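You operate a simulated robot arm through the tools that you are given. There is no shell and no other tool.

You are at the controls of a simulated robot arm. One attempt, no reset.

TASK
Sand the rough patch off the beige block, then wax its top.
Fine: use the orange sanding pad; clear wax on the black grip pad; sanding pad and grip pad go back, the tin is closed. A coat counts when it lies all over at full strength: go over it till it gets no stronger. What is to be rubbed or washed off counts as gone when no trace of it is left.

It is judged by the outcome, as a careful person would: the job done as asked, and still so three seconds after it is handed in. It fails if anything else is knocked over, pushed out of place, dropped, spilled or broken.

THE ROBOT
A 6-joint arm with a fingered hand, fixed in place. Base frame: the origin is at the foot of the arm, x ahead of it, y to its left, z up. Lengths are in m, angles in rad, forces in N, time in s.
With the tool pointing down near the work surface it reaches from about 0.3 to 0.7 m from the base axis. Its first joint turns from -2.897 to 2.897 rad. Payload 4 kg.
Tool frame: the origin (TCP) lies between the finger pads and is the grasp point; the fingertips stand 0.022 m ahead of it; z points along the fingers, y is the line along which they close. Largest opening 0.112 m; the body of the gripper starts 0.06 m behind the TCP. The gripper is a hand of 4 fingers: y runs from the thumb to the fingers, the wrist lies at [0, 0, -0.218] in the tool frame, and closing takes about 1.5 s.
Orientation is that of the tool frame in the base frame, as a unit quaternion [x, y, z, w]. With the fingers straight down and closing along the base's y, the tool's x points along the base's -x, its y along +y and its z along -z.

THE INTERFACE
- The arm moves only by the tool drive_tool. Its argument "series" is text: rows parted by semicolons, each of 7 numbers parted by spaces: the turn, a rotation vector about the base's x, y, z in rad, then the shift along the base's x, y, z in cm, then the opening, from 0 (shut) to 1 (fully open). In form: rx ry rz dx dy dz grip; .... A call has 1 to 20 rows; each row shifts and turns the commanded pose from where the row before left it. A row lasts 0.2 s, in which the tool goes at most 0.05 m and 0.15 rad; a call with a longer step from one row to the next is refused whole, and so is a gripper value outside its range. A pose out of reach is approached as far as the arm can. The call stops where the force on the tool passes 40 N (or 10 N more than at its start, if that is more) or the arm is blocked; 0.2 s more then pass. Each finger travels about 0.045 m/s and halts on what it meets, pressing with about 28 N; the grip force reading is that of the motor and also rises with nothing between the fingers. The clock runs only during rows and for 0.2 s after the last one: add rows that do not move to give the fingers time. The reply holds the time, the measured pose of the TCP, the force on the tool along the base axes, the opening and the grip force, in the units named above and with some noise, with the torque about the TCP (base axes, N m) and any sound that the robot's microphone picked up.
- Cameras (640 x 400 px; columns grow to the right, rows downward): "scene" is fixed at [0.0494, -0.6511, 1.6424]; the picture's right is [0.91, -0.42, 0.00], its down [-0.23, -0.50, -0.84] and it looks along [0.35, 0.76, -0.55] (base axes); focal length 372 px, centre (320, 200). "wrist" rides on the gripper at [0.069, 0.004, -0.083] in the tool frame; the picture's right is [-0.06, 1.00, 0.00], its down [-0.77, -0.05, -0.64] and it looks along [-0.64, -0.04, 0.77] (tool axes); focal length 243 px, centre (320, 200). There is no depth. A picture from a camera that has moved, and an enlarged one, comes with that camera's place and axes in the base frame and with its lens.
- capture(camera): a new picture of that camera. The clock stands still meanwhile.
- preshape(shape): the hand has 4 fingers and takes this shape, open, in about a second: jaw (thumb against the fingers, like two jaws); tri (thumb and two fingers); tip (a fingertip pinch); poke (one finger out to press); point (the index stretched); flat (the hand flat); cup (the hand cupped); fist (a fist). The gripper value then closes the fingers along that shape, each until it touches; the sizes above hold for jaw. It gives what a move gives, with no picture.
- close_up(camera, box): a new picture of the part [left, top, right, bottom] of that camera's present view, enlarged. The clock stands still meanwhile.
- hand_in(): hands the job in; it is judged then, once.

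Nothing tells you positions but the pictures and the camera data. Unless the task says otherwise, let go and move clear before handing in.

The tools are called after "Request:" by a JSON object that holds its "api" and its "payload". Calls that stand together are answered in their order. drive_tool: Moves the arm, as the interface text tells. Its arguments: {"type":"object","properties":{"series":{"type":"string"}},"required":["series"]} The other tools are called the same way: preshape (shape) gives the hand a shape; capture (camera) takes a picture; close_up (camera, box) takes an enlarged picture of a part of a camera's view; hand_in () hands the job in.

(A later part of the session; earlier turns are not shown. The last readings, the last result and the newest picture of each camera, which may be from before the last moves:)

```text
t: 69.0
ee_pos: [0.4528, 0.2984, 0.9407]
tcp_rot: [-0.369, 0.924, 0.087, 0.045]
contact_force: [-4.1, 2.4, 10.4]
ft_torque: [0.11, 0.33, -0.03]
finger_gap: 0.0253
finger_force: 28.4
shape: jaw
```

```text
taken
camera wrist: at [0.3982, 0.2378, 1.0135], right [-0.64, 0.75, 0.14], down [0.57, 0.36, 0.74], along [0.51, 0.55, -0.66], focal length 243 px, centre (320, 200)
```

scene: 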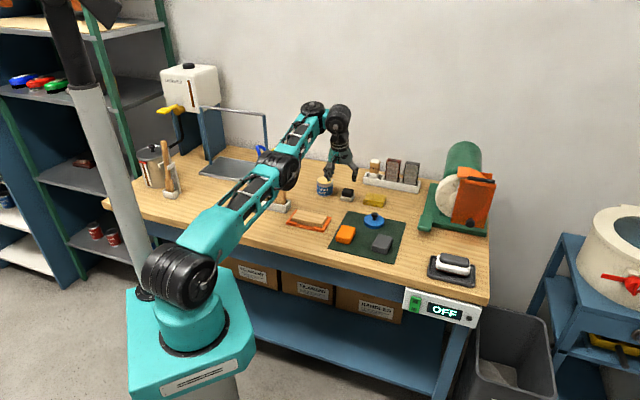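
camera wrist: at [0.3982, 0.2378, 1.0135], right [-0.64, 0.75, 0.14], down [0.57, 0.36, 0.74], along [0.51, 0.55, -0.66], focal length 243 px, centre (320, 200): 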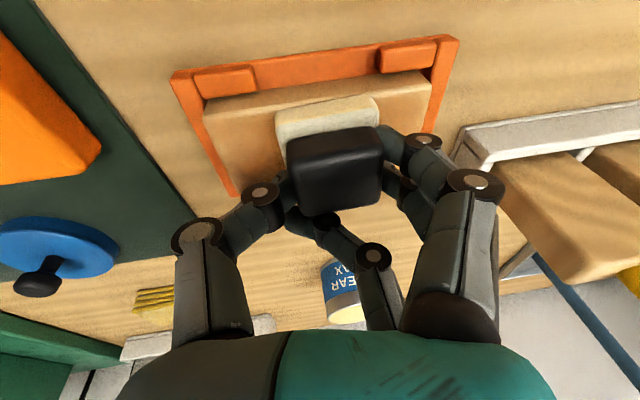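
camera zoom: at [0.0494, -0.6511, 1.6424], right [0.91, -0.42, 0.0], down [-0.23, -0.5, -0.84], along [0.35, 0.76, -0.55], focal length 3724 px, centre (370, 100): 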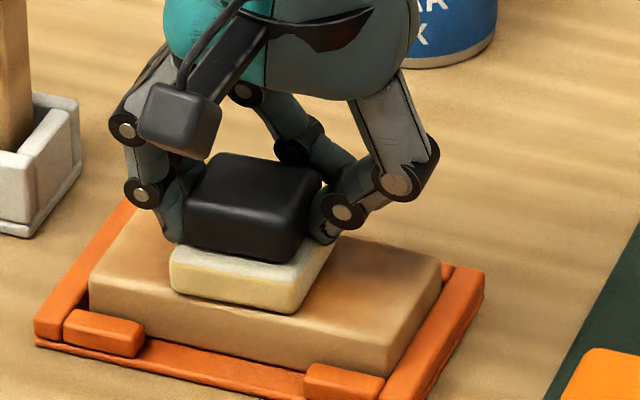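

An amber wax tint is appearing on the block. I'll continue over the middle and front strips.

Request:
{"api": "drive_tool", "payload": {"series": "0 0 0 0.85 -0.85 0 0; 0 0 0 0.85 -0.85 0 0; 0 0 0 0.8 -0.8 0 0; 0 0 0 -0.55 -0.55 0 0; 0 0 0 -0.85 0.85 0 0; 0 0 0 -0.85 0.85 0 0; 0 0 0 -0.85 0.85 0 0; 0 0 0 -0.85 0.85 0 0; 0 0 0 -0.85 0.85 0 0; 0 0 0 -0.85 0.85 0 0; 0 0 0 0.85 -0.85 0 0; 0 0 0 0.85 -0.85 0 0; 0 0 0 0.85 -0.85 0 0; 0 0 0 0.85 -0.85 0 0; 0 0 0 0.85 -0.85 0 0; 0 0 0 0.85 -0.85 0 0; 0 0 0 0.5 0.5 0 0; 0 0 0 -0.85 0.85 0 0; 0 0 0 -0.85 0.85 0 0; 0 0 0 -0.8 0.8 0 0"}}

Request:
{"api": "close_up", "payload": {"camera": "scene", "box": [290, 190, 340, 230]}}

```text
t: 73.2
ee_pos: [0.4544, 0.2996, 0.9424]
tcp_rot: [-0.369, 0.924, 0.088, 0.047]
contact_force: [4.9, -7.2, 15.9]
ft_torque: [-0.25, -0.15, 0.0]
finger_gap: 0.0246
finger_force: 27.9
shape: jaw
```

```text
10.00 times, centred on (315, 210) of scene
camera zoom: at [0.0494, -0.6511, 1.6424], right [0.91, -0.42, 0.0], down [-0.23, -0.5, -0.84], along [0.35, 0.76, -0.55], focal length 3724 px, centre (370, 100)
```

zoom: 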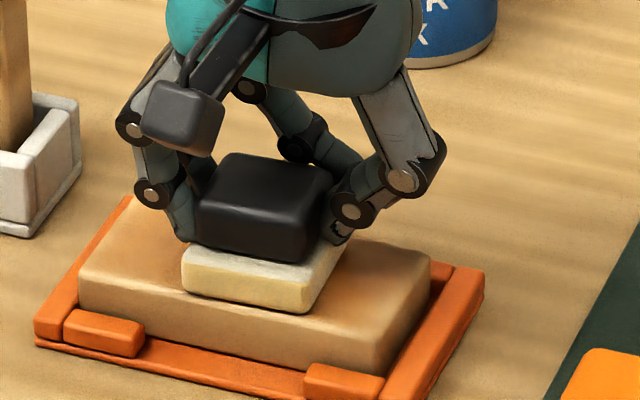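

The coat is building nicely. The block only shifts by the slack in its tray. I'll do another full set: back strip, then front strip.

Request:
{"api": "drive_tool", "payload": {"series": "0 0 0 0.6 0.6 0 0; 0 0 0 0.85 -0.85 0 0; 0 0 0 0.85 -0.85 0 0; 0 0 0 0.8 -0.8 0 0; 0 0 0 -0.85 0.85 0 0; 0 0 0 -0.85 0.85 0 0; 0 0 0 -0.85 0.85 0 0; 0 0 0 -0.85 0.85 0 0; 0 0 0 -0.85 0.85 0 0; 0 0 0 -0.85 0.85 0 0; 0 0 0 -0.6 -0.6 0 0; 0 0 0 0.85 -0.85 0 0; 0 0 0 0.85 -0.85 0 0; 0 0 0 0.85 -0.85 0 0; 0 0 0 0.85 -0.85 0 0; 0 0 0 0.85 -0.85 0 0; 0 0 0 0.85 -0.85 0 0; 0 0 0 -0.85 0.85 0 0; 0 0 0 -0.85 0.85 0 0; 0 0 0 -0.8 0.8 0 0"}}

Request:
{"api": "drive_tool", "payload": {"series": "0 0 0 -0.75 -0.75 0 0; 0 0 0 0.85 -0.85 0 0; 0 0 0 0.85 -0.85 0 0; 0 0 0 0.8 -0.8 0 0; 0 0 0 -0.85 0.85 0 0; 0 0 0 -0.85 0.85 0 0; 0 0 0 -0.85 0.85 0 0; 0 0 0 -0.85 0.85 0 0; 0 0 0 -0.85 0.85 0 0; 0 0 0 -0.85 0.85 0 0; 0 0 0 0.4 0.4 0 0; 0 0 0 0.85 -0.85 0 0; 0 0 0 0.85 -0.85 0 0; 0 0 0 0.85 -0.85 0 0; 0 0 0 0 0 2 0; 0 0 0 0 0 3 0; 0 0 0 2 -3 1 0; 0 0 0 2 -3 0 0; 0 0 0 0 0 0 0"}}

Request:
{"api": "close_up", "payload": {"camera": "scene", "box": [290, 195, 340, 230]}}

Request:
{"api": "capture", "payload": {"camera": "wrist"}}

```text
t: 77.5
ee_pos: [0.4532, 0.2979, 0.9407]
tcp_rot: [-0.369, 0.924, 0.087, 0.046]
contact_force: [5.7, -7.1, 22.2]
ft_torque: [-0.35, -0.21, 0.07]
finger_gap: 0.025
finger_force: 27.8
shape: jaw
```

```text
t: 81.5
ee_pos: [0.4892, 0.2353, 1.0015]
tcp_rot: [-0.369, 0.924, 0.088, 0.045]
contact_force: [1.1, 0.1, -0.2]
ft_torque: [-0.01, -0.03, 0.0]
finger_gap: 0.0238
finger_force: 28.9
shape: jaw
```

```text
11.43 times, centred on (315, 212) of scene
camera zoom: at [0.0494, -0.6511, 1.6424], right [0.91, -0.42, 0.0], down [-0.23, -0.5, -0.84], along [0.35, 0.76, -0.55], focal length 4256 px, centre (377, 57)
```

zoom: 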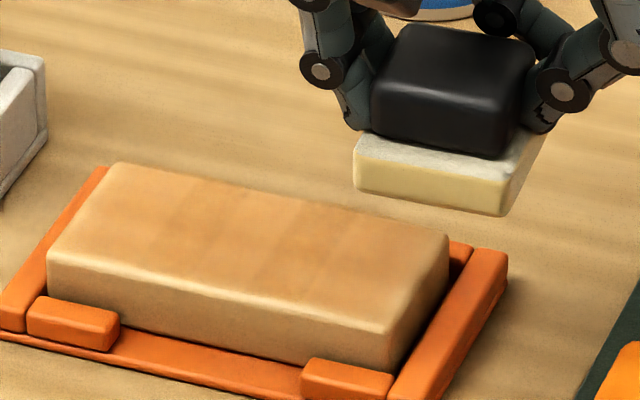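

```text
taken
camera wrist: at [0.4347, 0.1753, 1.0743], right [-0.64, 0.75, 0.14], down [0.57, 0.35, 0.74], along [0.51, 0.55, -0.66], focal length 243 px, centre (320, 200)
```

wrist: 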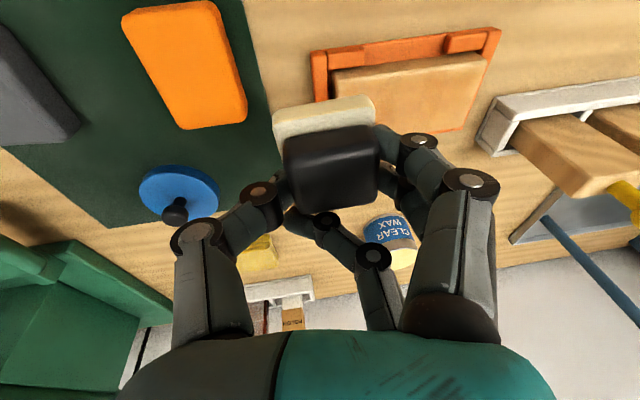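

The middle and back are amber, but the front edge and the ends are still paler. I'll zoom in for detail.

Request:
{"api": "close_up", "payload": {"camera": "scene", "box": [294, 206, 328, 228]}}

Request:
{"api": "close_up", "payload": {"camera": "wrist", "box": [300, 20, 510, 150]}}

```text
16.00 times, centred on (311, 217) of scene
camera zoom: at [0.0494, -0.6511, 1.6424], right [0.91, -0.42, 0.0], down [-0.23, -0.5, -0.84], along [0.35, 0.76, -0.55], focal length 5958 px, centre (464, -72)
```

zoom: 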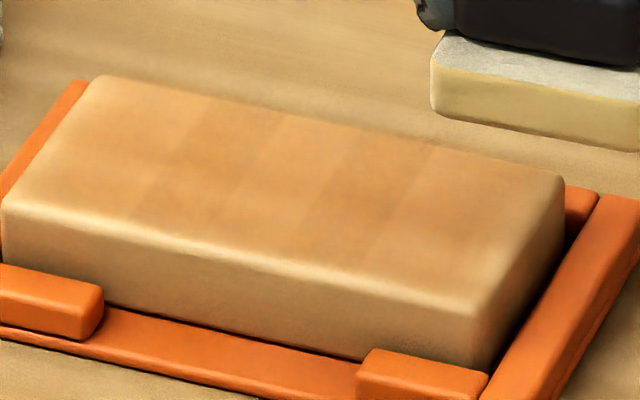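

```text
3.05 times, centred on (405, 85) of wrist
camera zoom: at [0.4347, 0.1753, 1.0743], right [-0.64, 0.75, 0.14], down [0.57, 0.35, 0.74], along [0.51, 0.55, -0.66], focal length 739 px, centre (61, 550)
```

zoom: 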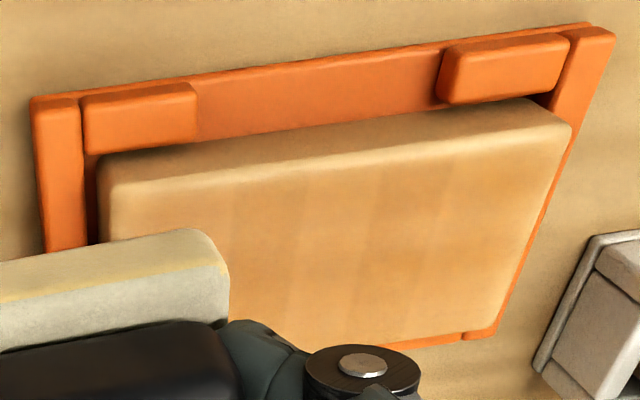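

I'll go back for the front strip with more overlap past the edge and both ends.

Request:
{"api": "drive_tool", "payload": {"series": "0 0 0 -2.3 2.7 0 0; 0 0 0 -2.4 2.8 0 0; 0 0 0 0 0 -3 0; 0 0 0 0 0 -2.3 0; 0 0 0 0 0 -0.6 0; 0 0 0 0 0 -0.1 0; 0 0 0 0 0 0 0"}}

Request:
{"api": "close_up", "payload": {"camera": "scene", "box": [290, 190, 340, 230]}}

```text
t: 83.0
ee_pos: [0.4413, 0.2914, 0.9413]
tcp_rot: [-0.369, 0.924, 0.088, 0.047]
contact_force: [0.0, 0.3, 18.4]
ft_torque: [-0.06, 0.23, 0.0]
finger_gap: 0.0244
finger_force: 28.2
shape: jaw
```

```text
10.00 times, centred on (315, 210) of scene
camera zoom: at [0.0494, -0.6511, 1.6424], right [0.91, -0.42, 0.0], down [-0.23, -0.5, -0.84], along [0.35, 0.76, -0.55], focal length 3724 px, centre (370, 100)
```

zoom: 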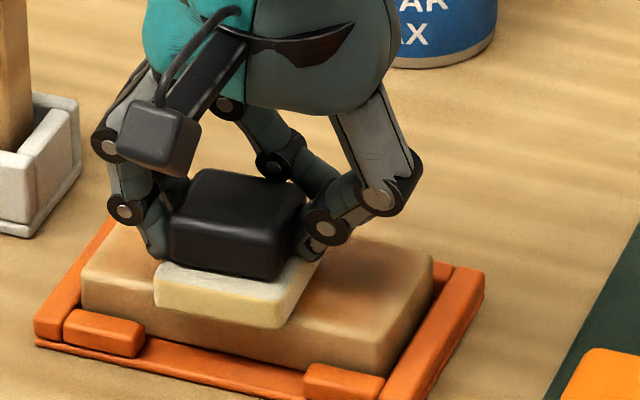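

Request:
{"api": "drive_tool", "payload": {"series": "0 0 0 1.35 -1.35 0 0; 0 0 0 1.35 -1.35 0 0; 0 0 0 -1.35 1.35 0 0; 0 0 0 -1.35 1.35 0 0; 0 0 0 -1.35 1.35 0 0; 0 0 0 -1.35 1.35 0 0; 0 0 0 1.35 -1.35 0 0; 0 0 0 1.35 -1.35 0 0; 0 0 0 1.35 -1.35 0 0; 0 0 0 1.35 -1.35 0 0; 0 0 0 -1.35 1.35 0 0; 0 0 0 -1.35 1.35 0 0; 0 0 0 -1.35 1.35 0 0; 0 0 0 -1.35 1.35 0 0; 0 0 0 0.57 0.57 0 0; 0 0 0 1.35 -1.35 0 0; 0 0 0 1.35 -1.35 0 0; 0 0 0 1.35 -1.35 0 0; 0 0 0 1.35 -1.35 0 0; 0 0 0 0.57 0.57 0 0"}}

Request:
{"api": "drive_tool", "payload": {"series": "0 0 0 -1.35 1.35 0 0; 0 0 0 -1.35 1.35 0 0; 0 0 0 -1.35 1.35 0 0; 0 0 0 -1.35 1.35 0 0; 0 0 0 0.57 0.57 0 0; 0 0 0 1.35 -1.35 0 0; 0 0 0 1.35 -1.35 0 0; 0 0 0 1.35 -1.35 0 0; 0 0 0 1.35 -1.35 0 0; 0 0 0 -1.35 1.35 0 0; 0 0 0 -1.35 1.35 0 0; 0 0 0 -1.35 1.35 0 0; 0 0 0 -1.35 1.35 0 0; 0 0 0 -0.57 -0.57 0 0; 0 0 0 1.35 -1.35 0 0; 0 0 0 1.35 -1.35 0 0; 0 0 0 0 0 2 0; 0 0 0 2 -2.8 3 0; 0 0 0 2.4 -3 1 0; 0 0 0 2.4 -3 0 0"}}

Request:
{"api": "close_up", "payload": {"camera": "scene", "box": [294, 206, 328, 228]}}

Request:
{"api": "close_up", "payload": {"camera": "scene", "box": [285, 190, 365, 240]}}

```text
t: 87.2
ee_pos: [0.4802, 0.2738, 0.9411]
tcp_rot: [-0.369, 0.924, 0.087, 0.046]
contact_force: [-4.4, -5.1, 16.0]
ft_torque: [-0.07, 0.35, 0.07]
finger_gap: 0.0256
finger_force: 28.1
shape: jaw
```

```text
t: 91.5
ee_pos: [0.5212, 0.2153, 1.002]
tcp_rot: [-0.371, 0.923, 0.088, 0.045]
contact_force: [-0.4, 0.3, -1.4]
ft_torque: [0.03, 0.01, 0.02]
finger_gap: 0.0242
finger_force: 28.8
shape: jaw
```

```text
16.00 times, centred on (311, 217) of scene
camera zoom: at [0.0494, -0.6511, 1.6424], right [0.91, -0.42, 0.0], down [-0.23, -0.5, -0.84], along [0.35, 0.76, -0.55], focal length 5958 px, centre (464, -72)
```

zoom: 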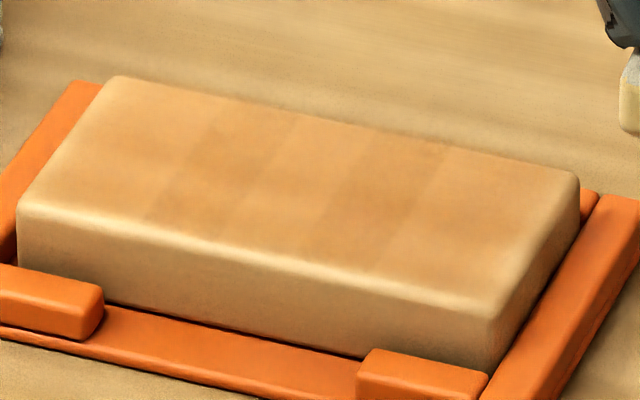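

```text
8.00 times, centred on (325, 215) of scene
camera zoom: at [0.0494, -0.6511, 1.6424], right [0.91, -0.42, 0.0], down [-0.23, -0.5, -0.84], along [0.35, 0.76, -0.55], focal length 2979 px, centre (280, 80)
```

zoom: 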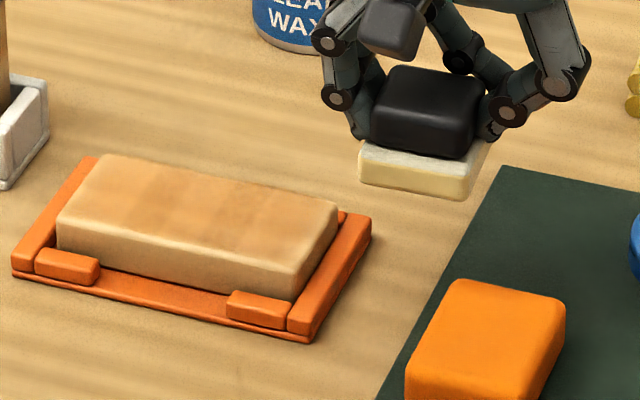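

The tint hasn't changed noticeably since the last set, so it's either saturated or the pad has run dry. I'll look from the wrist camera.

Request:
{"api": "capture", "payload": {"camera": "wrist"}}

Request:
{"api": "close_up", "payload": {"camera": "wrist", "box": [370, 20, 560, 150]}}

```text
taken
camera wrist: at [0.4669, 0.1546, 1.0736], right [-0.64, 0.75, 0.14], down [0.57, 0.36, 0.74], along [0.51, 0.55, -0.66], focal length 243 px, centre (320, 200)
```

wrist: 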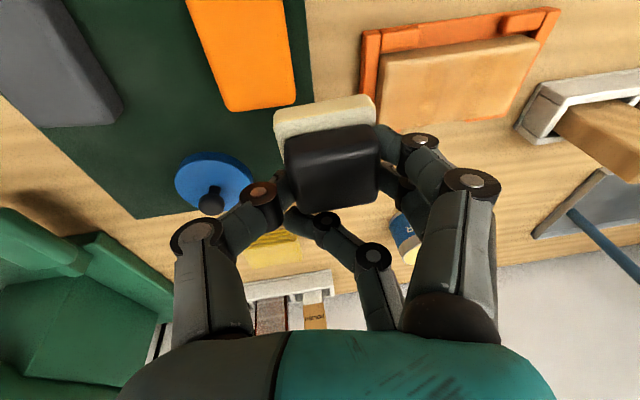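

```text
3.08 times, centred on (465, 85) of wrist
camera zoom: at [0.4669, 0.1546, 1.0736], right [-0.64, 0.75, 0.14], down [0.57, 0.36, 0.74], along [0.51, 0.55, -0.66], focal length 746 px, centre (-126, 554)
```

zoom: 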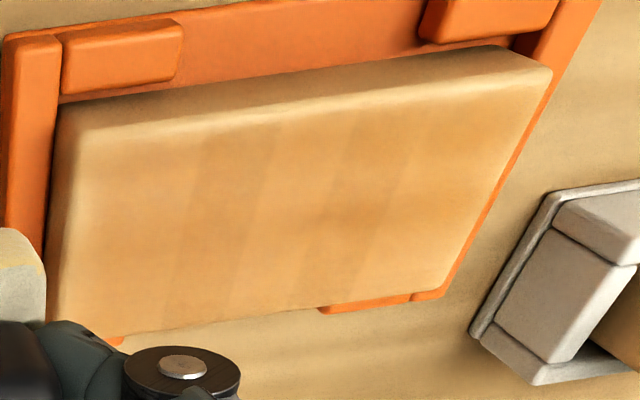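

To settle it, I'll load the pad again. I'll yaw the hand −40°, which keeps the pad level and points its tilt radially for reach. Then I'll go back over the tin.

Request:
{"api": "drive_tool", "payload": {"series": "0 0 -0.14 0 0 0.3 0; 0 0 -0.14 0 0 0.3 0; 0 0 -0.14 0 0 0.2 0; 0 0 -0.14 0 0 0 0; 0 0 -0.14 0 0 0 0; 0 0 0 0 0 0 0"}}

Request:
{"api": "drive_tool", "payload": {"series": "0 0 0 1 4.2 0 0; 0 0 0 1 4.2 0 0; 0 0 0 1 4.2 0 0; 0 0 0 1 4.2 0.5 0; 0 0 0 0.7 3 0 0; 0 0 0 0 0 0 0; 0 0 0 0 0 0 0"}}

Request:
{"api": "close_up", "payload": {"camera": "scene", "box": [290, 145, 360, 205]}}

Request:
{"api": "capture", "payload": {"camera": "wrist"}}

```text
t: 92.8
ee_pos: [0.5202, 0.2133, 1.0099]
tcp_rot: [-0.03, 0.995, 0.068, 0.073]
contact_force: [-0.1, -0.5, 0.1]
ft_torque: [0.03, 0.02, -0.01]
finger_gap: 0.0242
finger_force: 28.2
shape: jaw
```

```text
t: 94.5
ee_pos: [0.567, 0.4118, 1.0124]
tcp_rot: [-0.03, 0.995, 0.067, 0.073]
contact_force: [0.5, -0.1, -0.9]
ft_torque: [-0.01, 0.02, 0.0]
finger_gap: 0.0243
finger_force: 28.5
shape: jaw
```

```text
6.67 times, centred on (325, 175) of scene
camera zoom: at [0.0494, -0.6511, 1.6424], right [0.91, -0.42, 0.0], down [-0.23, -0.5, -0.84], along [0.35, 0.76, -0.55], focal length 2482 px, centre (287, 367)
```

zoom: 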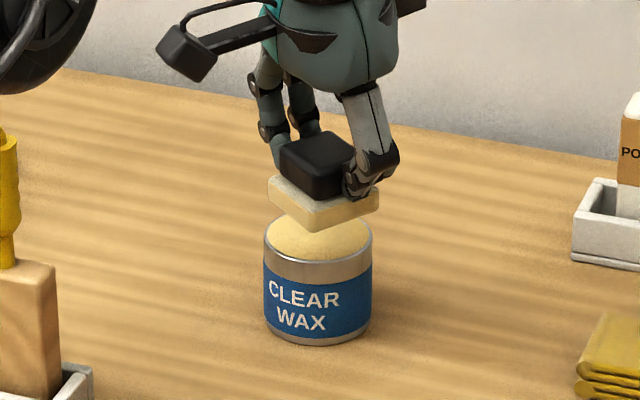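

```text
taken
camera wrist: at [0.4874, 0.4003, 1.0853], right [-0.01, 0.99, 0.14], down [0.67, -0.1, 0.74], along [0.74, 0.1, -0.66], focal length 243 px, centre (320, 200)
```

wrist: 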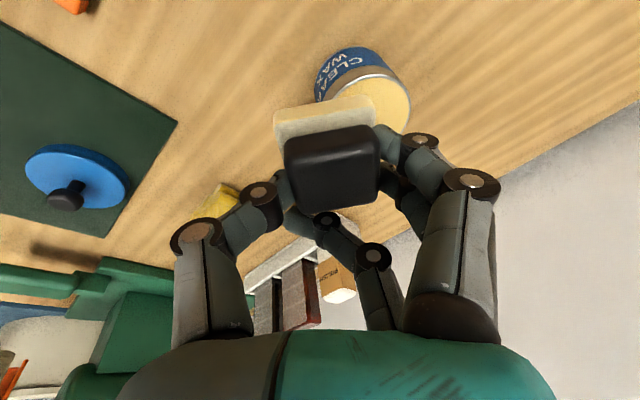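

Request:
{"api": "drive_tool", "payload": {"series": "0 0 0 0.5 1.6 0 0; 0 0 0 0.5 1.6 0 0; 0 0 0 0 0 -1.5 0; 0 0 0 0 0 0 0; 0 0 0 0 0 0 0"}}

Request:
{"api": "close_up", "payload": {"camera": "scene", "box": [300, 155, 350, 205]}}

Request:
{"api": "close_up", "payload": {"camera": "wrist", "box": [220, 20, 420, 220]}}

```text
t: 95.7
ee_pos: [0.5775, 0.444, 0.9989]
tcp_rot: [-0.03, 0.995, 0.067, 0.073]
contact_force: [0.2, -0.6, 0.6]
ft_torque: [-0.01, 0.01, 0.01]
finger_gap: 0.0242
finger_force: 28.7
shape: jaw
```

```text
8.00 times, centred on (325, 180) of scene
camera zoom: at [0.0494, -0.6511, 1.6424], right [0.91, -0.42, 0.0], down [-0.23, -0.5, -0.84], along [0.35, 0.76, -0.55], focal length 2979 px, centre (280, 360)
```

zoom: 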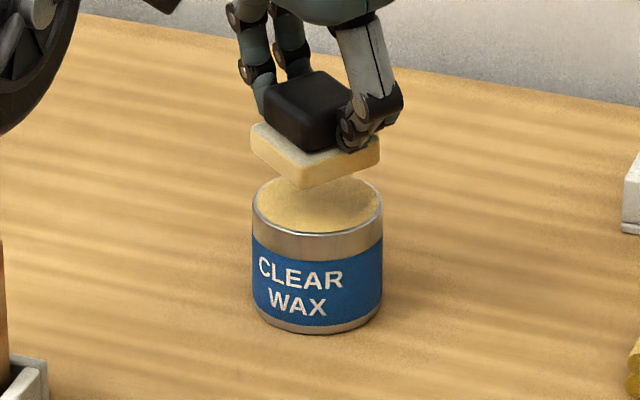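

```text
2.00 times, centred on (320, 120) of wrist
camera zoom: at [0.4978, 0.4321, 1.0712], right [-0.01, 0.99, 0.14], down [0.67, -0.1, 0.74], along [0.74, 0.1, -0.66], focal length 485 px, centre (320, 360)
```

zoom: 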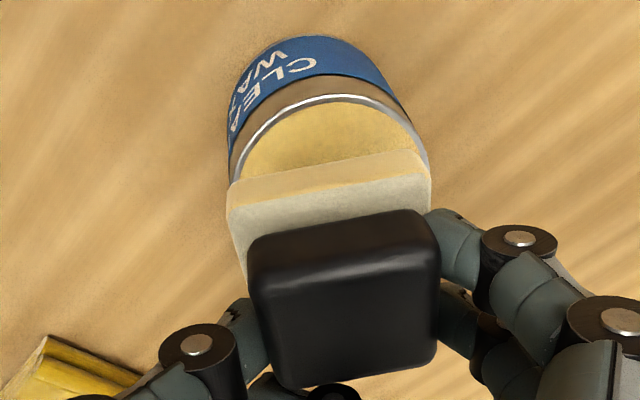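

The pad is centred over the tin. Lowering into the wax.

Request:
{"api": "drive_tool", "payload": {"series": "0 0 0 0 0 -1.5 0; 0 0 0 0 0 -0.6 0; 0 0 0 0 0 -0.2 0; 0 0 0 0 0 0 0"}}

```text
t: 96.7
ee_pos: [0.5782, 0.4427, 0.9751]
tcp_rot: [-0.03, 0.995, 0.067, 0.073]
contact_force: [-0.1, -1.0, 0.4]
ft_torque: [0.04, -0.05, 0.01]
finger_gap: 0.0237
finger_force: 28.0
shape: jaw
```

Request:
{"api": "drive_tool", "payload": {"series": "0 0 0 0 0 -0.15 0; 0 0 0 0 0 -0.15 0; 0 0 0 0 0 0 0; 0 0 0 0 0 0 0"}}

Request:
{"api": "close_up", "payload": {"camera": "scene", "box": [300, 155, 350, 205]}}

```text
t: 97.7
ee_pos: [0.5789, 0.4432, 0.9732]
tcp_rot: [-0.031, 0.995, 0.067, 0.073]
contact_force: [0.3, -0.2, 1.6]
ft_torque: [-0.03, 0.05, 0.04]
finger_gap: 0.024
finger_force: 28.0
shape: jaw
```

```text
8.00 times, centred on (325, 180) of scene
camera zoom: at [0.0494, -0.6511, 1.6424], right [0.91, -0.42, 0.0], down [-0.23, -0.5, -0.84], along [0.35, 0.76, -0.55], focal length 2979 px, centre (280, 360)
```

zoom: 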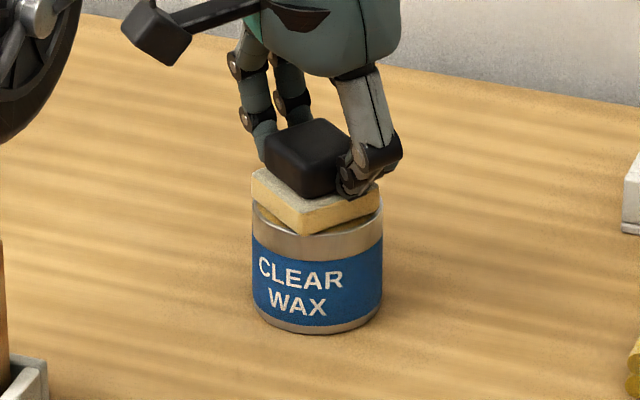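

Request:
{"api": "drive_tool", "payload": {"series": "0 0 0 0 0 -0.1 0; 0 0 0 0 0 0 0; 0 0 0 0 0 0 0; 0 0 0 0 0 0 0"}}

Request:
{"api": "drive_tool", "payload": {"series": "0 0 0 0 0 0.5 0; 0 0 0 0 0 2 0; 0 0 0 0 0 1.5 0; 0 0 0 0 0 0 0"}}

Request:
{"api": "close_up", "payload": {"camera": "scene", "box": [300, 145, 350, 205]}}

```text
t: 98.7
ee_pos: [0.5775, 0.4432, 0.9724]
tcp_rot: [-0.029, 0.995, 0.066, 0.073]
contact_force: [-0.6, -0.6, 3.9]
ft_torque: [-0.04, 0.05, -0.04]
finger_gap: 0.0243
finger_force: 28.1
shape: jaw
```

```text
t: 99.7
ee_pos: [0.579, 0.4441, 1.0113]
tcp_rot: [-0.031, 0.995, 0.067, 0.073]
contact_force: [0.4, -1.1, -0.1]
ft_torque: [0.01, 0.01, 0.0]
finger_gap: 0.0241
finger_force: 28.4
shape: jaw
```

```text
6.67 times, centred on (325, 175) of scene
camera zoom: at [0.0494, -0.6511, 1.6424], right [0.91, -0.42, 0.0], down [-0.23, -0.5, -0.84], along [0.35, 0.76, -0.55], focal length 2482 px, centre (287, 367)
```

zoom: 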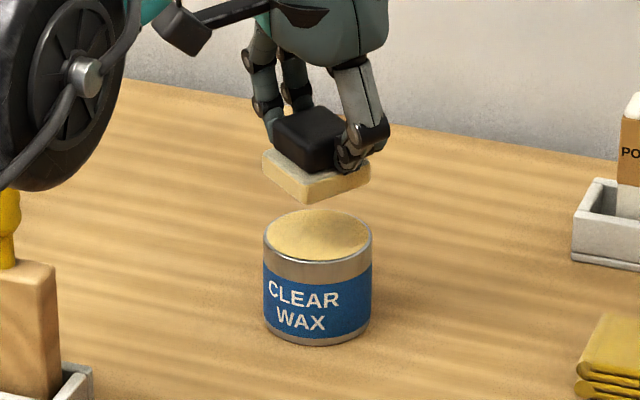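

The pad is reloaded. I'll carry it back over the block and restore the yaw on the way.

Request:
{"api": "drive_tool", "payload": {"series": "0 0 0 -2 -2.2 0 0; 0 0 0.14 -2.2 -2.44 0 0; 0 0 0.14 -2.2 -2.44 0 0; 0 0 0.14 -2.2 -2.44 0 0; 0 0 0.14 -2.2 -2.44 0 0; 0 0 0.14 -2 -2.44 -1 0; 0 0 0 0 0 -2 0; 0 0 0 0 0 0 0"}}

Request:
{"api": "close_up", "payload": {"camera": "scene", "box": [275, 175, 355, 235]}}

Request:
{"api": "close_up", "payload": {"camera": "scene", "box": [220, 120, 340, 220]}}

```text
t: 101.5
ee_pos: [0.4478, 0.2989, 0.9823]
tcp_rot: [-0.37, 0.924, 0.089, 0.046]
contact_force: [-0.2, 0.0, -0.5]
ft_torque: [0.0, 0.02, 0.0]
finger_gap: 0.0239
finger_force: 28.1
shape: jaw
```

```text
6.67 times, centred on (315, 205) of scene
camera zoom: at [0.0494, -0.6511, 1.6424], right [0.91, -0.42, 0.0], down [-0.23, -0.5, -0.84], along [0.35, 0.76, -0.55], focal length 2482 px, centre (353, 167)
```

zoom: 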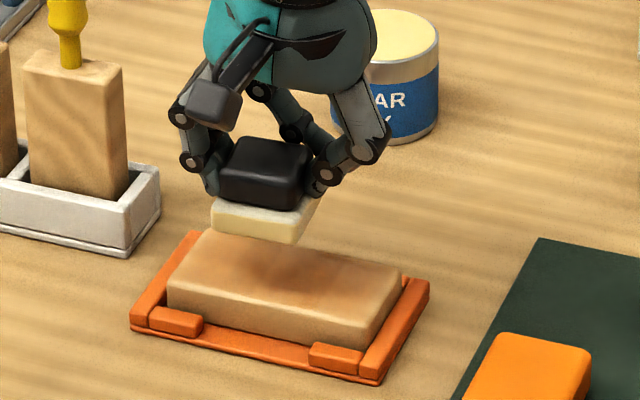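

```text
4.00 times, centred on (280, 170) of scene
camera zoom: at [0.0494, -0.6511, 1.6424], right [0.91, -0.42, 0.0], down [-0.23, -0.5, -0.84], along [0.35, 0.76, -0.55], focal length 1490 px, centre (480, 320)
```

zoom: 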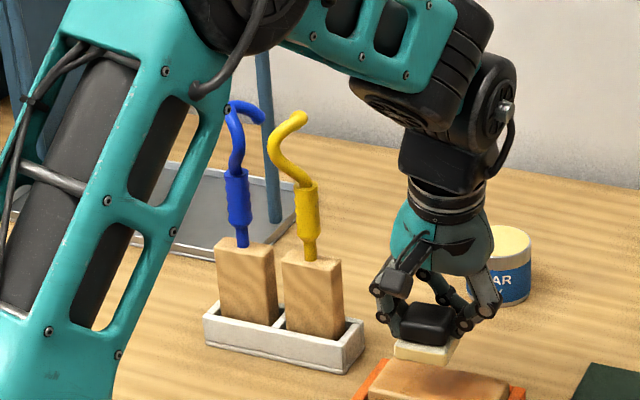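

Everything else is undisturbed. Lowering on the front strip and rubbing again.

Request:
{"api": "drive_tool", "payload": {"series": "0 0 0 -0.65 -0.65 -2.5 0; 0 0 0 0 0 -1.2 0; 0 0 0 0 0 -0.3 0; 0 0 0 0 0 -0.15 0; 0 0 0 0 0 0 0"}}

```text
t: 102.7
ee_pos: [0.4437, 0.2935, 0.9413]
tcp_rot: [-0.369, 0.924, 0.088, 0.048]
contact_force: [-1.6, -2.0, 21.6]
ft_torque: [-0.03, 0.3, 0.04]
finger_gap: 0.0249
finger_force: 27.7
shape: jaw
```

Request:
{"api": "drive_tool", "payload": {"series": "0 0 0 1.35 -1.35 0.03 0; 0 0 0 1.35 -1.35 0 0; 0 0 0 -1.35 1.35 0 0; 0 0 0 -1.35 1.35 0 0; 0 0 0 -1.35 1.35 0 0; 0 0 0 -1.35 1.35 0 0; 0 0 0 1.35 -1.35 0 0; 0 0 0 1.35 -1.35 0 0; 0 0 0 1.35 -1.35 0 0; 0 0 0 1.35 -1.35 0 0; 0 0 0 -1.35 1.35 0 0; 0 0 0 -1.35 1.35 0 0; 0 0 0 -1.35 1.35 0 0; 0 0 0 -1.35 1.35 0 0; 0 0 0 0.5 0.5 0 0; 0 0 0 1.35 -1.35 0 0; 0 0 0 1.35 -1.35 0 0; 0 0 0 1.35 -1.35 0 0; 0 0 0 1.35 -1.35 0 0; 0 0 0 0.5 0.5 0 0"}}

Request:
{"api": "drive_tool", "payload": {"series": "0 0 0 -1.35 1.35 0 0; 0 0 0 -1.35 1.35 0 0; 0 0 0 -1.35 1.35 0 0; 0 0 0 -1.35 1.35 0 0; 0 0 0 0.5 0.5 0 0; 0 0 0 1.35 -1.35 0 0; 0 0 0 1.35 -1.35 0 0; 0 0 0 1.35 -1.35 0 0; 0 0 0 1.35 -1.35 0 0; 0 0 0 -1.35 1.35 0 0; 0 0 0 -1.35 1.35 0 0; 0 0 0 -1.35 1.35 0 0; 0 0 0 -1.35 1.35 0 0; 0 0 0 -0.57 -0.57 0 0; 0 0 0 1.35 -1.35 0 0; 0 0 0 1.35 -1.35 0 0; 0 0 0 0 0 2 0; 0 0 0 2 -2.8 3 0; 0 0 0 2.4 -3 1 0; 0 0 0 2.4 -3 0 0"}}

Request:
{"api": "close_up", "payload": {"camera": "scene", "box": [294, 206, 328, 228]}}

Request:
{"api": "capture", "payload": {"camera": "wrist"}}

Request:
{"api": "close_up", "payload": {"camera": "wrist", "box": [370, 20, 560, 150]}}

```text
t: 106.8
ee_pos: [0.4803, 0.2741, 0.94]
tcp_rot: [-0.368, 0.925, 0.087, 0.046]
contact_force: [-6.5, -6.0, 22.0]
ft_torque: [-0.15, 0.42, 0.08]
finger_gap: 0.0261
finger_force: 27.7
shape: jaw
```

```text
t: 107.8
ee_pos: [0.4345, 0.3246, 0.9425]
tcp_rot: [-0.368, 0.924, 0.088, 0.051]
contact_force: [0.6, -1.8, 9.4]
ft_torque: [-0.18, 0.05, 0.0]
finger_gap: 0.0256
finger_force: 27.8
shape: jaw
stopped in row 4: the force on the tool passed its limit at 41 N (the readings are from after the stop); the commanded pose is now the measured one
```

```text
16.00 times, centred on (311, 217) of scene
camera zoom: at [0.0494, -0.6511, 1.6424], right [0.91, -0.42, 0.0], down [-0.23, -0.5, -0.84], along [0.35, 0.76, -0.55], focal length 5958 px, centre (464, -72)
```

zoom: 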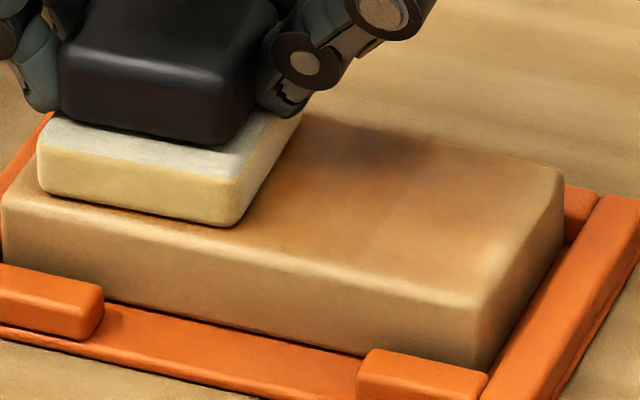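

```text
taken
camera wrist: at [0.38, 0.2636, 1.0144], right [-0.64, 0.75, 0.14], down [0.57, 0.35, 0.74], along [0.51, 0.55, -0.66], focal length 243 px, centre (320, 200)
```

wrist: 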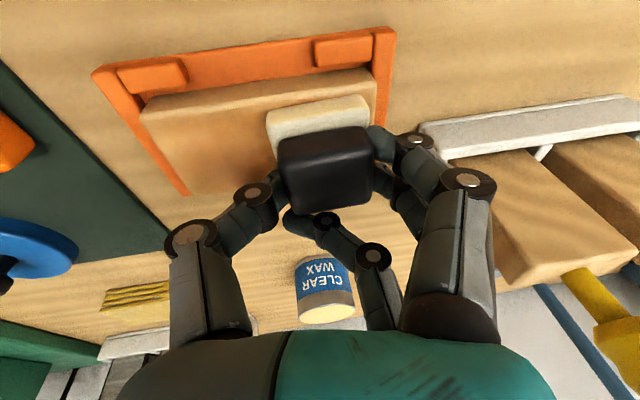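

```text
3.08 times, centred on (465, 85) of wrist
camera zoom: at [0.38, 0.2636, 1.0144], right [-0.64, 0.75, 0.14], down [0.57, 0.35, 0.74], along [0.51, 0.55, -0.66], focal length 746 px, centre (-126, 554)
```

zoom: 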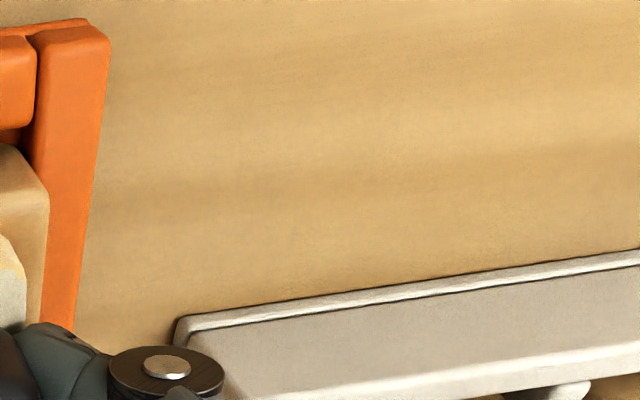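

The fresh wax has deepened the coat, so the pad had run dry before. The force limit stopped that stroke, so I'll continue from here with lighter pressure.

Request:
{"api": "drive_tool", "payload": {"series": "0 0 0 1.2 -1.2 0 0; 0 0 0 1.2 -1.2 0 0; 0 0 0 1.2 -1.2 0 0; 0 0 0 1.2 -1.2 0 0; 0 0 0 0.3 0.3 0 0; 0 0 0 -1.35 1.35 0 0; 0 0 0 -1.35 1.35 0 0; 0 0 0 -1.35 1.35 0 0; 0 0 0 -1.35 1.35 0 0; 0 0 0 1.35 -1.35 0 0; 0 0 0 1.35 -1.35 0 0; 0 0 0 1.35 -1.35 0 0; 0 0 0 1.35 -1.35 0 0; 0 0 0 -0.6 -0.6 0 0; 0 0 0 -1.35 1.35 0 0; 0 0 0 -1.35 1.35 0 0; 0 0 0 -1.35 1.35 0 0; 0 0 0 -1.35 1.35 0 0; 0 0 0 0 0 0 0"}}

Request:
{"api": "close_up", "payload": {"camera": "scene", "box": [294, 200, 328, 228]}}

```text
t: 111.8
ee_pos: [0.4263, 0.3281, 0.9427]
tcp_rot: [-0.368, 0.924, 0.088, 0.05]
contact_force: [7.0, -6.2, 19.4]
ft_torque: [-0.33, -0.22, 0.06]
finger_gap: 0.0251
finger_force: 27.7
shape: jaw
```

```text
14.29 times, centred on (311, 214) of scene
camera zoom: at [0.0494, -0.6511, 1.6424], right [0.91, -0.42, 0.0], down [-0.23, -0.5, -0.84], along [0.35, 0.76, -0.55], focal length 5320 px, centre (449, 0)
```

zoom: 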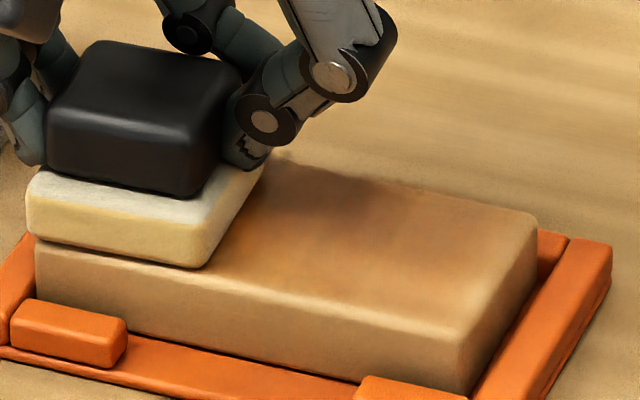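

Request:
{"api": "drive_tool", "payload": {"series": "0 0 0 -0.9 -0.9 0 0; 0 0 0 1.35 -1.35 0 0; 0 0 0 1.35 -1.35 0 0; 0 0 0 1.35 -1.35 0 0; 0 0 0 1.35 -1.35 0 0; 0 0 0 0.1 -0.1 0 0; 0 0 0 -1.35 1.35 0 0; 0 0 0 -1.35 1.35 0 0; 0 0 0 -1.35 1.35 0 0; 0 0 0 -1.35 1.35 0 0; 0 0 0 1.35 -1.35 0 0; 0 0 0 1.35 -1.35 0 0; 0 0 0 0 0 1 0; 0 0 0 0 0 3 0; 0 0 0 2 -3 2 0; 0 0 0 2.4 -3 0 0; 0 0 0 2.4 -3 0 0; 0 0 0 0 0 0 0"}}

Request:
{"api": "close_up", "payload": {"camera": "scene", "box": [294, 206, 328, 228]}}

Request:
{"api": "close_up", "payload": {"camera": "wrist", "box": [370, 20, 560, 150]}}

```text
t: 115.6
ee_pos: [0.5114, 0.2003, 1.0025]
tcp_rot: [-0.368, 0.924, 0.088, 0.049]
contact_force: [-0.2, -0.1, -0.9]
ft_torque: [-0.01, 0.01, 0.01]
finger_gap: 0.024
finger_force: 28.4
shape: jaw
```

```text
16.00 times, centred on (311, 217) of scene
camera zoom: at [0.0494, -0.6511, 1.6424], right [0.91, -0.42, 0.0], down [-0.23, -0.5, -0.84], along [0.35, 0.76, -0.55], focal length 5958 px, centre (464, -72)
```

zoom: 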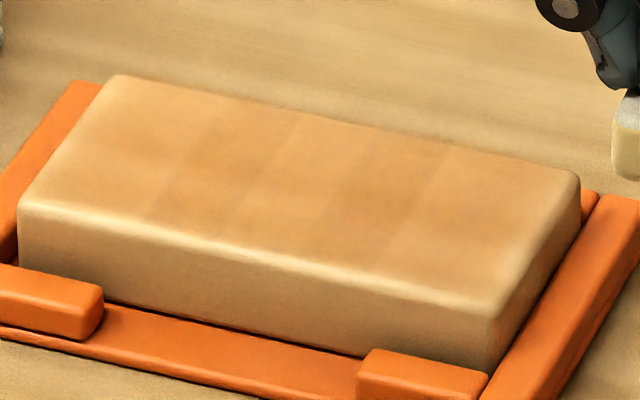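

```text
3.08 times, centred on (465, 85) of wrist
camera zoom: at [0.4571, 0.1401, 1.0752], right [-0.64, 0.75, 0.14], down [0.57, 0.35, 0.74], along [0.51, 0.55, -0.66], focal length 746 px, centre (-126, 554)
```

zoom: 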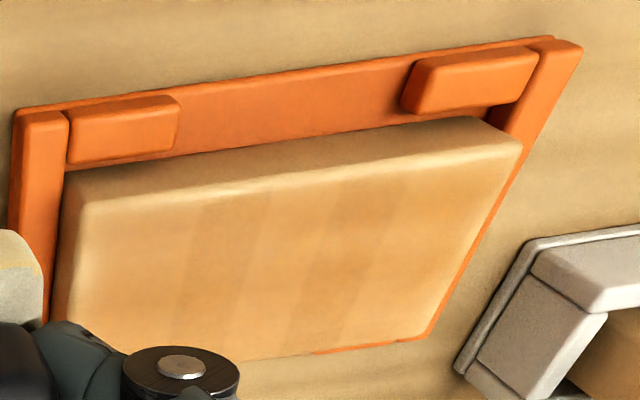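

The bands are evening out after the second load, so the coat was still building. I'll do one more loading and rubbing cycle to make sure it's at full strength everywhere.

Request:
{"api": "drive_tool", "payload": {"series": "0 0 -0.14 0.6 4.2 0.3 0; 0 0 -0.14 0.7 4.2 0.3 0; 0 0 -0.14 1.0 4.2 0.3 0; 0 0 -0.14 1.3 4.2 0.1 0; 0 0 -0.14 1.5 4.2 0 0; 0 0 0 1.6 3.3 0 0; 0 0 0 0 0 0 0; 0 0 0 0 0 0 0"}}

Request:
{"api": "close_up", "payload": {"camera": "scene", "box": [300, 145, 350, 205]}}

```text
t: 117.4
ee_pos: [0.5793, 0.4396, 1.0114]
tcp_rot: [-0.029, 0.995, 0.066, 0.075]
contact_force: [-0.7, 0.0, 0.1]
ft_torque: [0.02, -0.01, -0.03]
finger_gap: 0.0241
finger_force: 27.9
shape: jaw
```

```text
6.67 times, centred on (325, 175) of scene
camera zoom: at [0.0494, -0.6511, 1.6424], right [0.91, -0.42, 0.0], down [-0.23, -0.5, -0.84], along [0.35, 0.76, -0.55], focal length 2482 px, centre (287, 367)
```

zoom: 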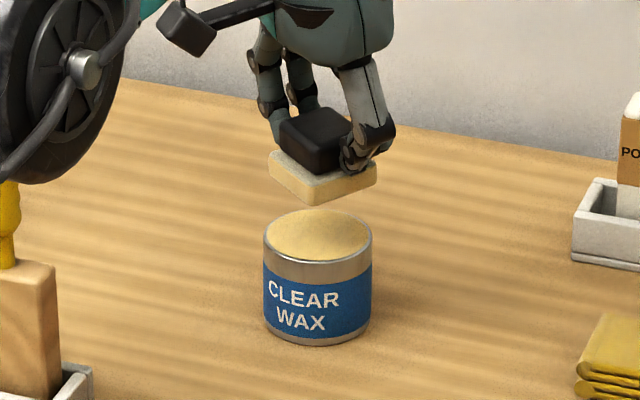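

Request:
{"api": "drive_tool", "payload": {"series": "0 0 0 -0.1 0.4 -1.5 0; 0 0 0 0 0 -1.5 0; 0 0 0 0 0 -0.7 0; 0 0 0 0 0 -0.2 0; 0 0 0 0 0 -0.15 0; 0 0 0 0 0 0 0; 0 0 0 0 0 0 0"}}

Request:
{"api": "close_up", "payload": {"camera": "scene", "box": [300, 155, 350, 205]}}

```text
t: 119.0
ee_pos: [0.5805, 0.4462, 0.9734]
tcp_rot: [-0.03, 0.994, 0.066, 0.076]
contact_force: [1.2, 0.6, 12.9]
ft_torque: [-0.07, 0.13, 0.0]
finger_gap: 0.0245
finger_force: 27.5
shape: jaw
```

```text
8.00 times, centred on (325, 180) of scene
camera zoom: at [0.0494, -0.6511, 1.6424], right [0.91, -0.42, 0.0], down [-0.23, -0.5, -0.84], along [0.35, 0.76, -0.55], focal length 2979 px, centre (280, 360)
```

zoom: 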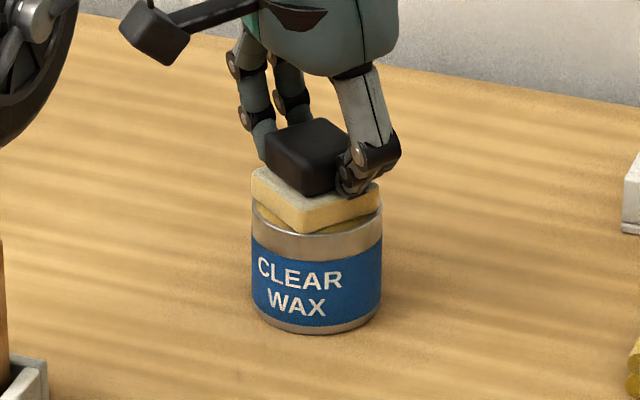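

Well loaded at 13 N. Lifting and going back over the block.

Request:
{"api": "drive_tool", "payload": {"series": "0 0 0 0 0 0.5 0; 0 0 0 0 0 2 0; 0 0 0 0 0 1.3 0; 0 0 0 -2 -2.2 0 0; 0 0 0.14 -2.2 -2.44 0 0; 0 0 0.14 -2.2 -2.44 0 0; 0 0 0.14 -2.2 -2.44 0 0; 0 0 0.14 -2.2 -2.44 0 0; 0 0 0.14 -2.2 -2.6 -1 0; 0 0 0 0 0 -2 0; 0 0 0 -0.7 -0.7 -1.5 0; 0 0 0 0 0 -1.5 0; 0 0 0 0 0 -0.5 0; 0 0 0 0 0 -0.2 0; 0 0 0 0 0 0 0"}}

Request:
{"api": "close_up", "payload": {"camera": "scene", "box": [290, 190, 340, 230]}}

```text
t: 122.2
ee_pos: [0.4414, 0.2952, 0.943]
tcp_rot: [-0.369, 0.924, 0.088, 0.05]
contact_force: [0.1, 0.4, 5.0]
ft_torque: [-0.08, 0.0, 0.04]
finger_gap: 0.024
finger_force: 27.6
shape: jaw
```

```text
10.00 times, centred on (315, 210) of scene
camera zoom: at [0.0494, -0.6511, 1.6424], right [0.91, -0.42, 0.0], down [-0.23, -0.5, -0.84], along [0.35, 0.76, -0.55], focal length 3724 px, centre (370, 100)
```

zoom: 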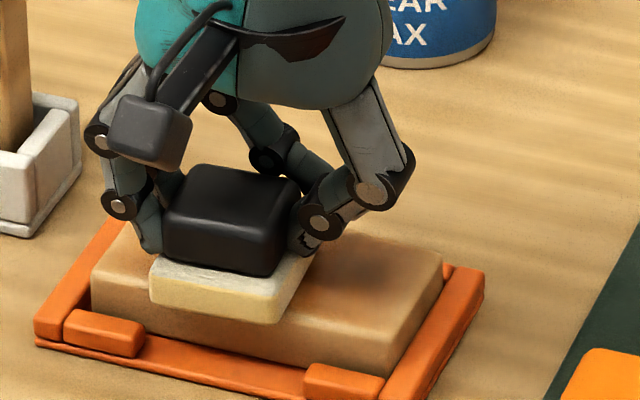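

Request:
{"api": "drive_tool", "payload": {"series": "0 0 0 1.5 -1.5 -0.06 0; 0 0 0 1.5 -1.5 0 0; 0 0 0 -1.35 1.35 0 0; 0 0 0 -1.35 1.35 0 0; 0 0 0 -1.35 1.35 0 0; 0 0 0 -1.35 1.35 0 0; 0 0 0 -0.2 -0.2 0 0; 0 0 0 1.35 -1.35 0 0; 0 0 0 1.35 -1.35 0 0; 0 0 0 1.35 -1.35 0 0; 0 0 0 1.35 -1.35 0 0; 0 0 0 0.6 0.6 0 0; 0 0 0 -1.35 1.35 0 0; 0 0 0 -1.35 1.35 0 0; 0 0 0 -1.35 1.35 0 0; 0 0 0 -1.35 1.35 0 0; 0 0 0 0.4 0.4 0 0; 0 0 0 1.35 -1.35 0 0; 0 0 0 1.35 -1.35 0 0; 0 0 0 1.35 -1.35 0 0"}}

Request:
{"api": "drive_tool", "payload": {"series": "0 0 0 1.35 -1.35 0.03 0; 0 0 0 0.3 0.3 0 0; 0 0 0 -1.35 1.35 0 0; 0 0 0 -1.35 1.35 0 0; 0 0 0 -1.35 1.35 0 0; 0 0 0 -1.3 1.3 0 0; 0 0 0 0.4 0.4 0 0; 0 0 0 1.35 -1.35 0 0; 0 0 0 1.35 -1.35 0 0; 0 0 0 1.35 -1.35 0 0; 0 0 0 1.3 -1.3 0 0; 0 0 0 -0.7 -0.7 0 0; 0 0 0 -1.35 1.35 0 0; 0 0 0 -1.35 1.35 0 0; 0 0 0 -1.35 1.35 0 0; 0 0 0 -1.3 1.3 0 0; 0 0 0 0 0 0 0"}}

Request:
{"api": "close_up", "payload": {"camera": "scene", "box": [290, 190, 340, 230]}}

```text
t: 126.4
ee_pos: [0.4669, 0.2862, 0.9422]
tcp_rot: [-0.368, 0.924, 0.088, 0.048]
contact_force: [-4.2, 3.6, 10.4]
ft_torque: [0.1, 0.32, -0.05]
finger_gap: 0.0263
finger_force: 28.5
shape: jaw
```

```text
t: 130.0
ee_pos: [0.4251, 0.3253, 0.9424]
tcp_rot: [-0.368, 0.924, 0.087, 0.048]
contact_force: [2.9, -2.8, 6.0]
ft_torque: [-0.15, -0.05, 0.05]
finger_gap: 0.0254
finger_force: 28.1
shape: jaw
```

```text
10.00 times, centred on (315, 210) of scene
camera zoom: at [0.0494, -0.6511, 1.6424], right [0.91, -0.42, 0.0], down [-0.23, -0.5, -0.84], along [0.35, 0.76, -0.55], focal length 3724 px, centre (370, 100)
```

zoom: 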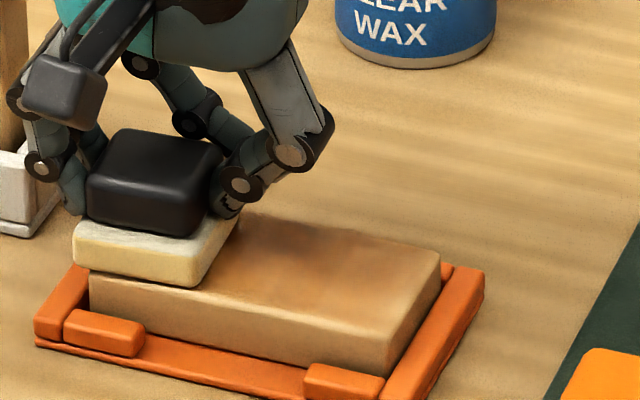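

Request:
{"api": "drive_tool", "payload": {"series": "0 0 0 -0.8 -0.8 -0.03 0; 0 0 0 1.35 -1.35 0 0; 0 0 0 1.35 -1.35 0 0; 0 0 0 1.35 -1.35 0 0; 0 0 0 1.35 -1.35 0 0; 0 0 0 0.1 -0.1 0 0; 0 0 0 -1.35 1.35 0 0; 0 0 0 -1.35 1.35 0 0; 0 0 0 -1.35 1.35 0 0; 0 0 0 -1.35 1.35 0 0; 0 0 0 1.35 -1.35 0 0; 0 0 0 1.35 -1.35 0 0; 0 0 0 0 0 1 0; 0 0 0 0 0 3 0; 0 0 0 2 -3 2 0; 0 0 0 2.4 -3 0 0; 0 0 0 2.4 -3 0 0; 0 0 0 0 0 0 0"}}

Request:
{"api": "close_up", "payload": {"camera": "scene", "box": [294, 206, 328, 228]}}

Request:
{"api": "close_up", "payload": {"camera": "wrist", "box": [370, 20, 560, 150]}}

```text
t: 133.8
ee_pos: [0.5113, 0.2005, 0.9998]
tcp_rot: [-0.368, 0.924, 0.088, 0.049]
contact_force: [0.3, 0.2, -0.2]
ft_torque: [0.03, 0.0, -0.03]
finger_gap: 0.0246
finger_force: 28.1
shape: jaw
```

```text
16.00 times, centred on (311, 217) of scene
camera zoom: at [0.0494, -0.6511, 1.6424], right [0.91, -0.42, 0.0], down [-0.23, -0.5, -0.84], along [0.35, 0.76, -0.55], focal length 5958 px, centre (464, -72)
```

zoom: 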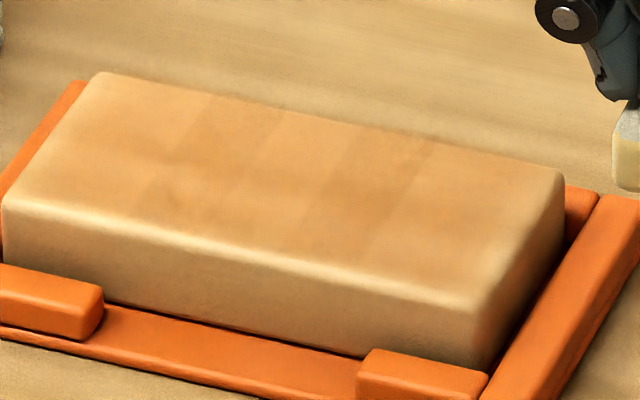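

```text
3.08 times, centred on (465, 85) of wrist
camera zoom: at [0.4574, 0.14, 1.0724], right [-0.64, 0.75, 0.14], down [0.57, 0.35, 0.74], along [0.51, 0.55, -0.66], focal length 746 px, centre (-126, 554)
```

zoom: 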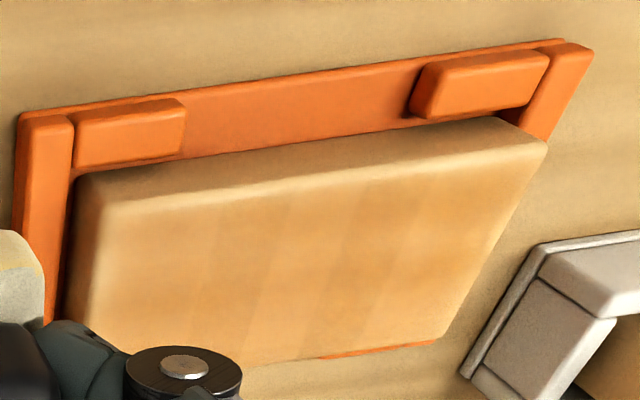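

Request:
{"api": "close_up", "payload": {"camera": "wrist", "box": [395, 50, 535, 140]}}

Request:
{"api": "close_up", "payload": {"camera": "scene", "box": [294, 207, 312, 220]}}

Request:
{"api": "close_up", "payload": {"camera": "scene", "box": [308, 211, 326, 224]}}

```text
4.44 times, centred on (465, 95) of wrist
camera zoom: at [0.4574, 0.14, 1.0724], right [-0.64, 0.75, 0.14], down [0.57, 0.35, 0.74], along [0.51, 0.55, -0.66], focal length 1078 px, centre (-324, 667)
```

zoom: 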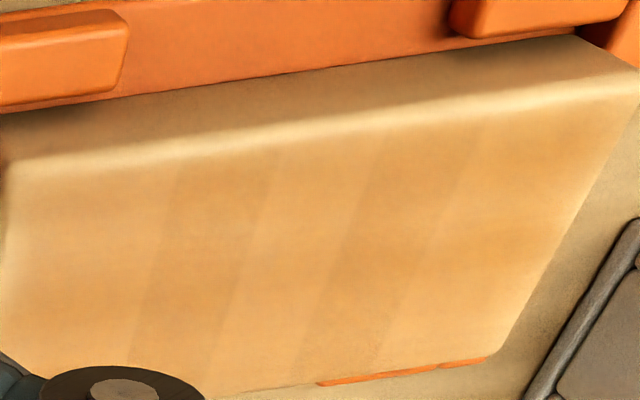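

```text
16.00 times, centred on (303, 214) of scene
camera zoom: at [0.0494, -0.6511, 1.6424], right [0.91, -0.42, 0.0], down [-0.23, -0.5, -0.84], along [0.35, 0.76, -0.55], focal length 5958 px, centre (592, -16)
```

zoom: 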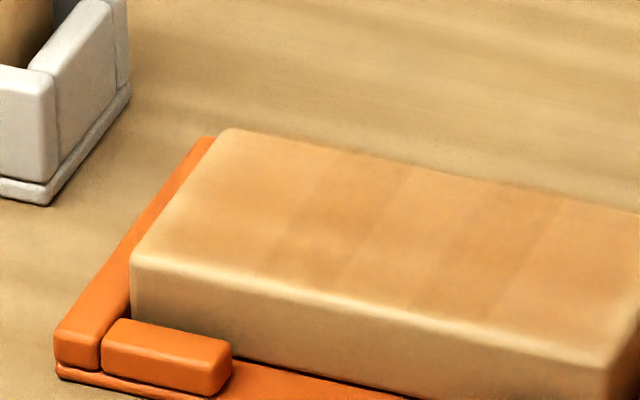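

```text
16.00 times, centred on (317, 218) of scene
camera zoom: at [0.0494, -0.6511, 1.6424], right [0.91, -0.42, 0.0], down [-0.23, -0.5, -0.84], along [0.35, 0.76, -0.55], focal length 5958 px, centre (368, -80)
```

zoom: 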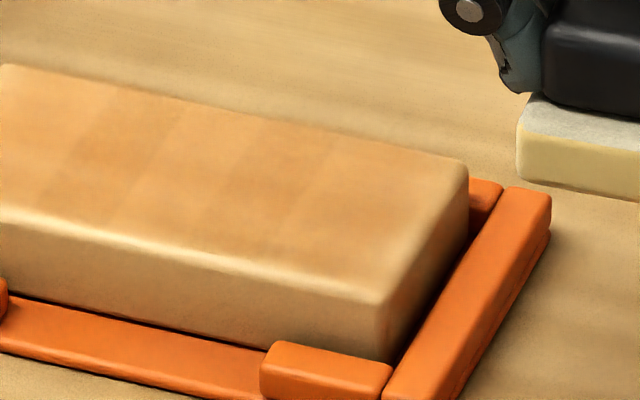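

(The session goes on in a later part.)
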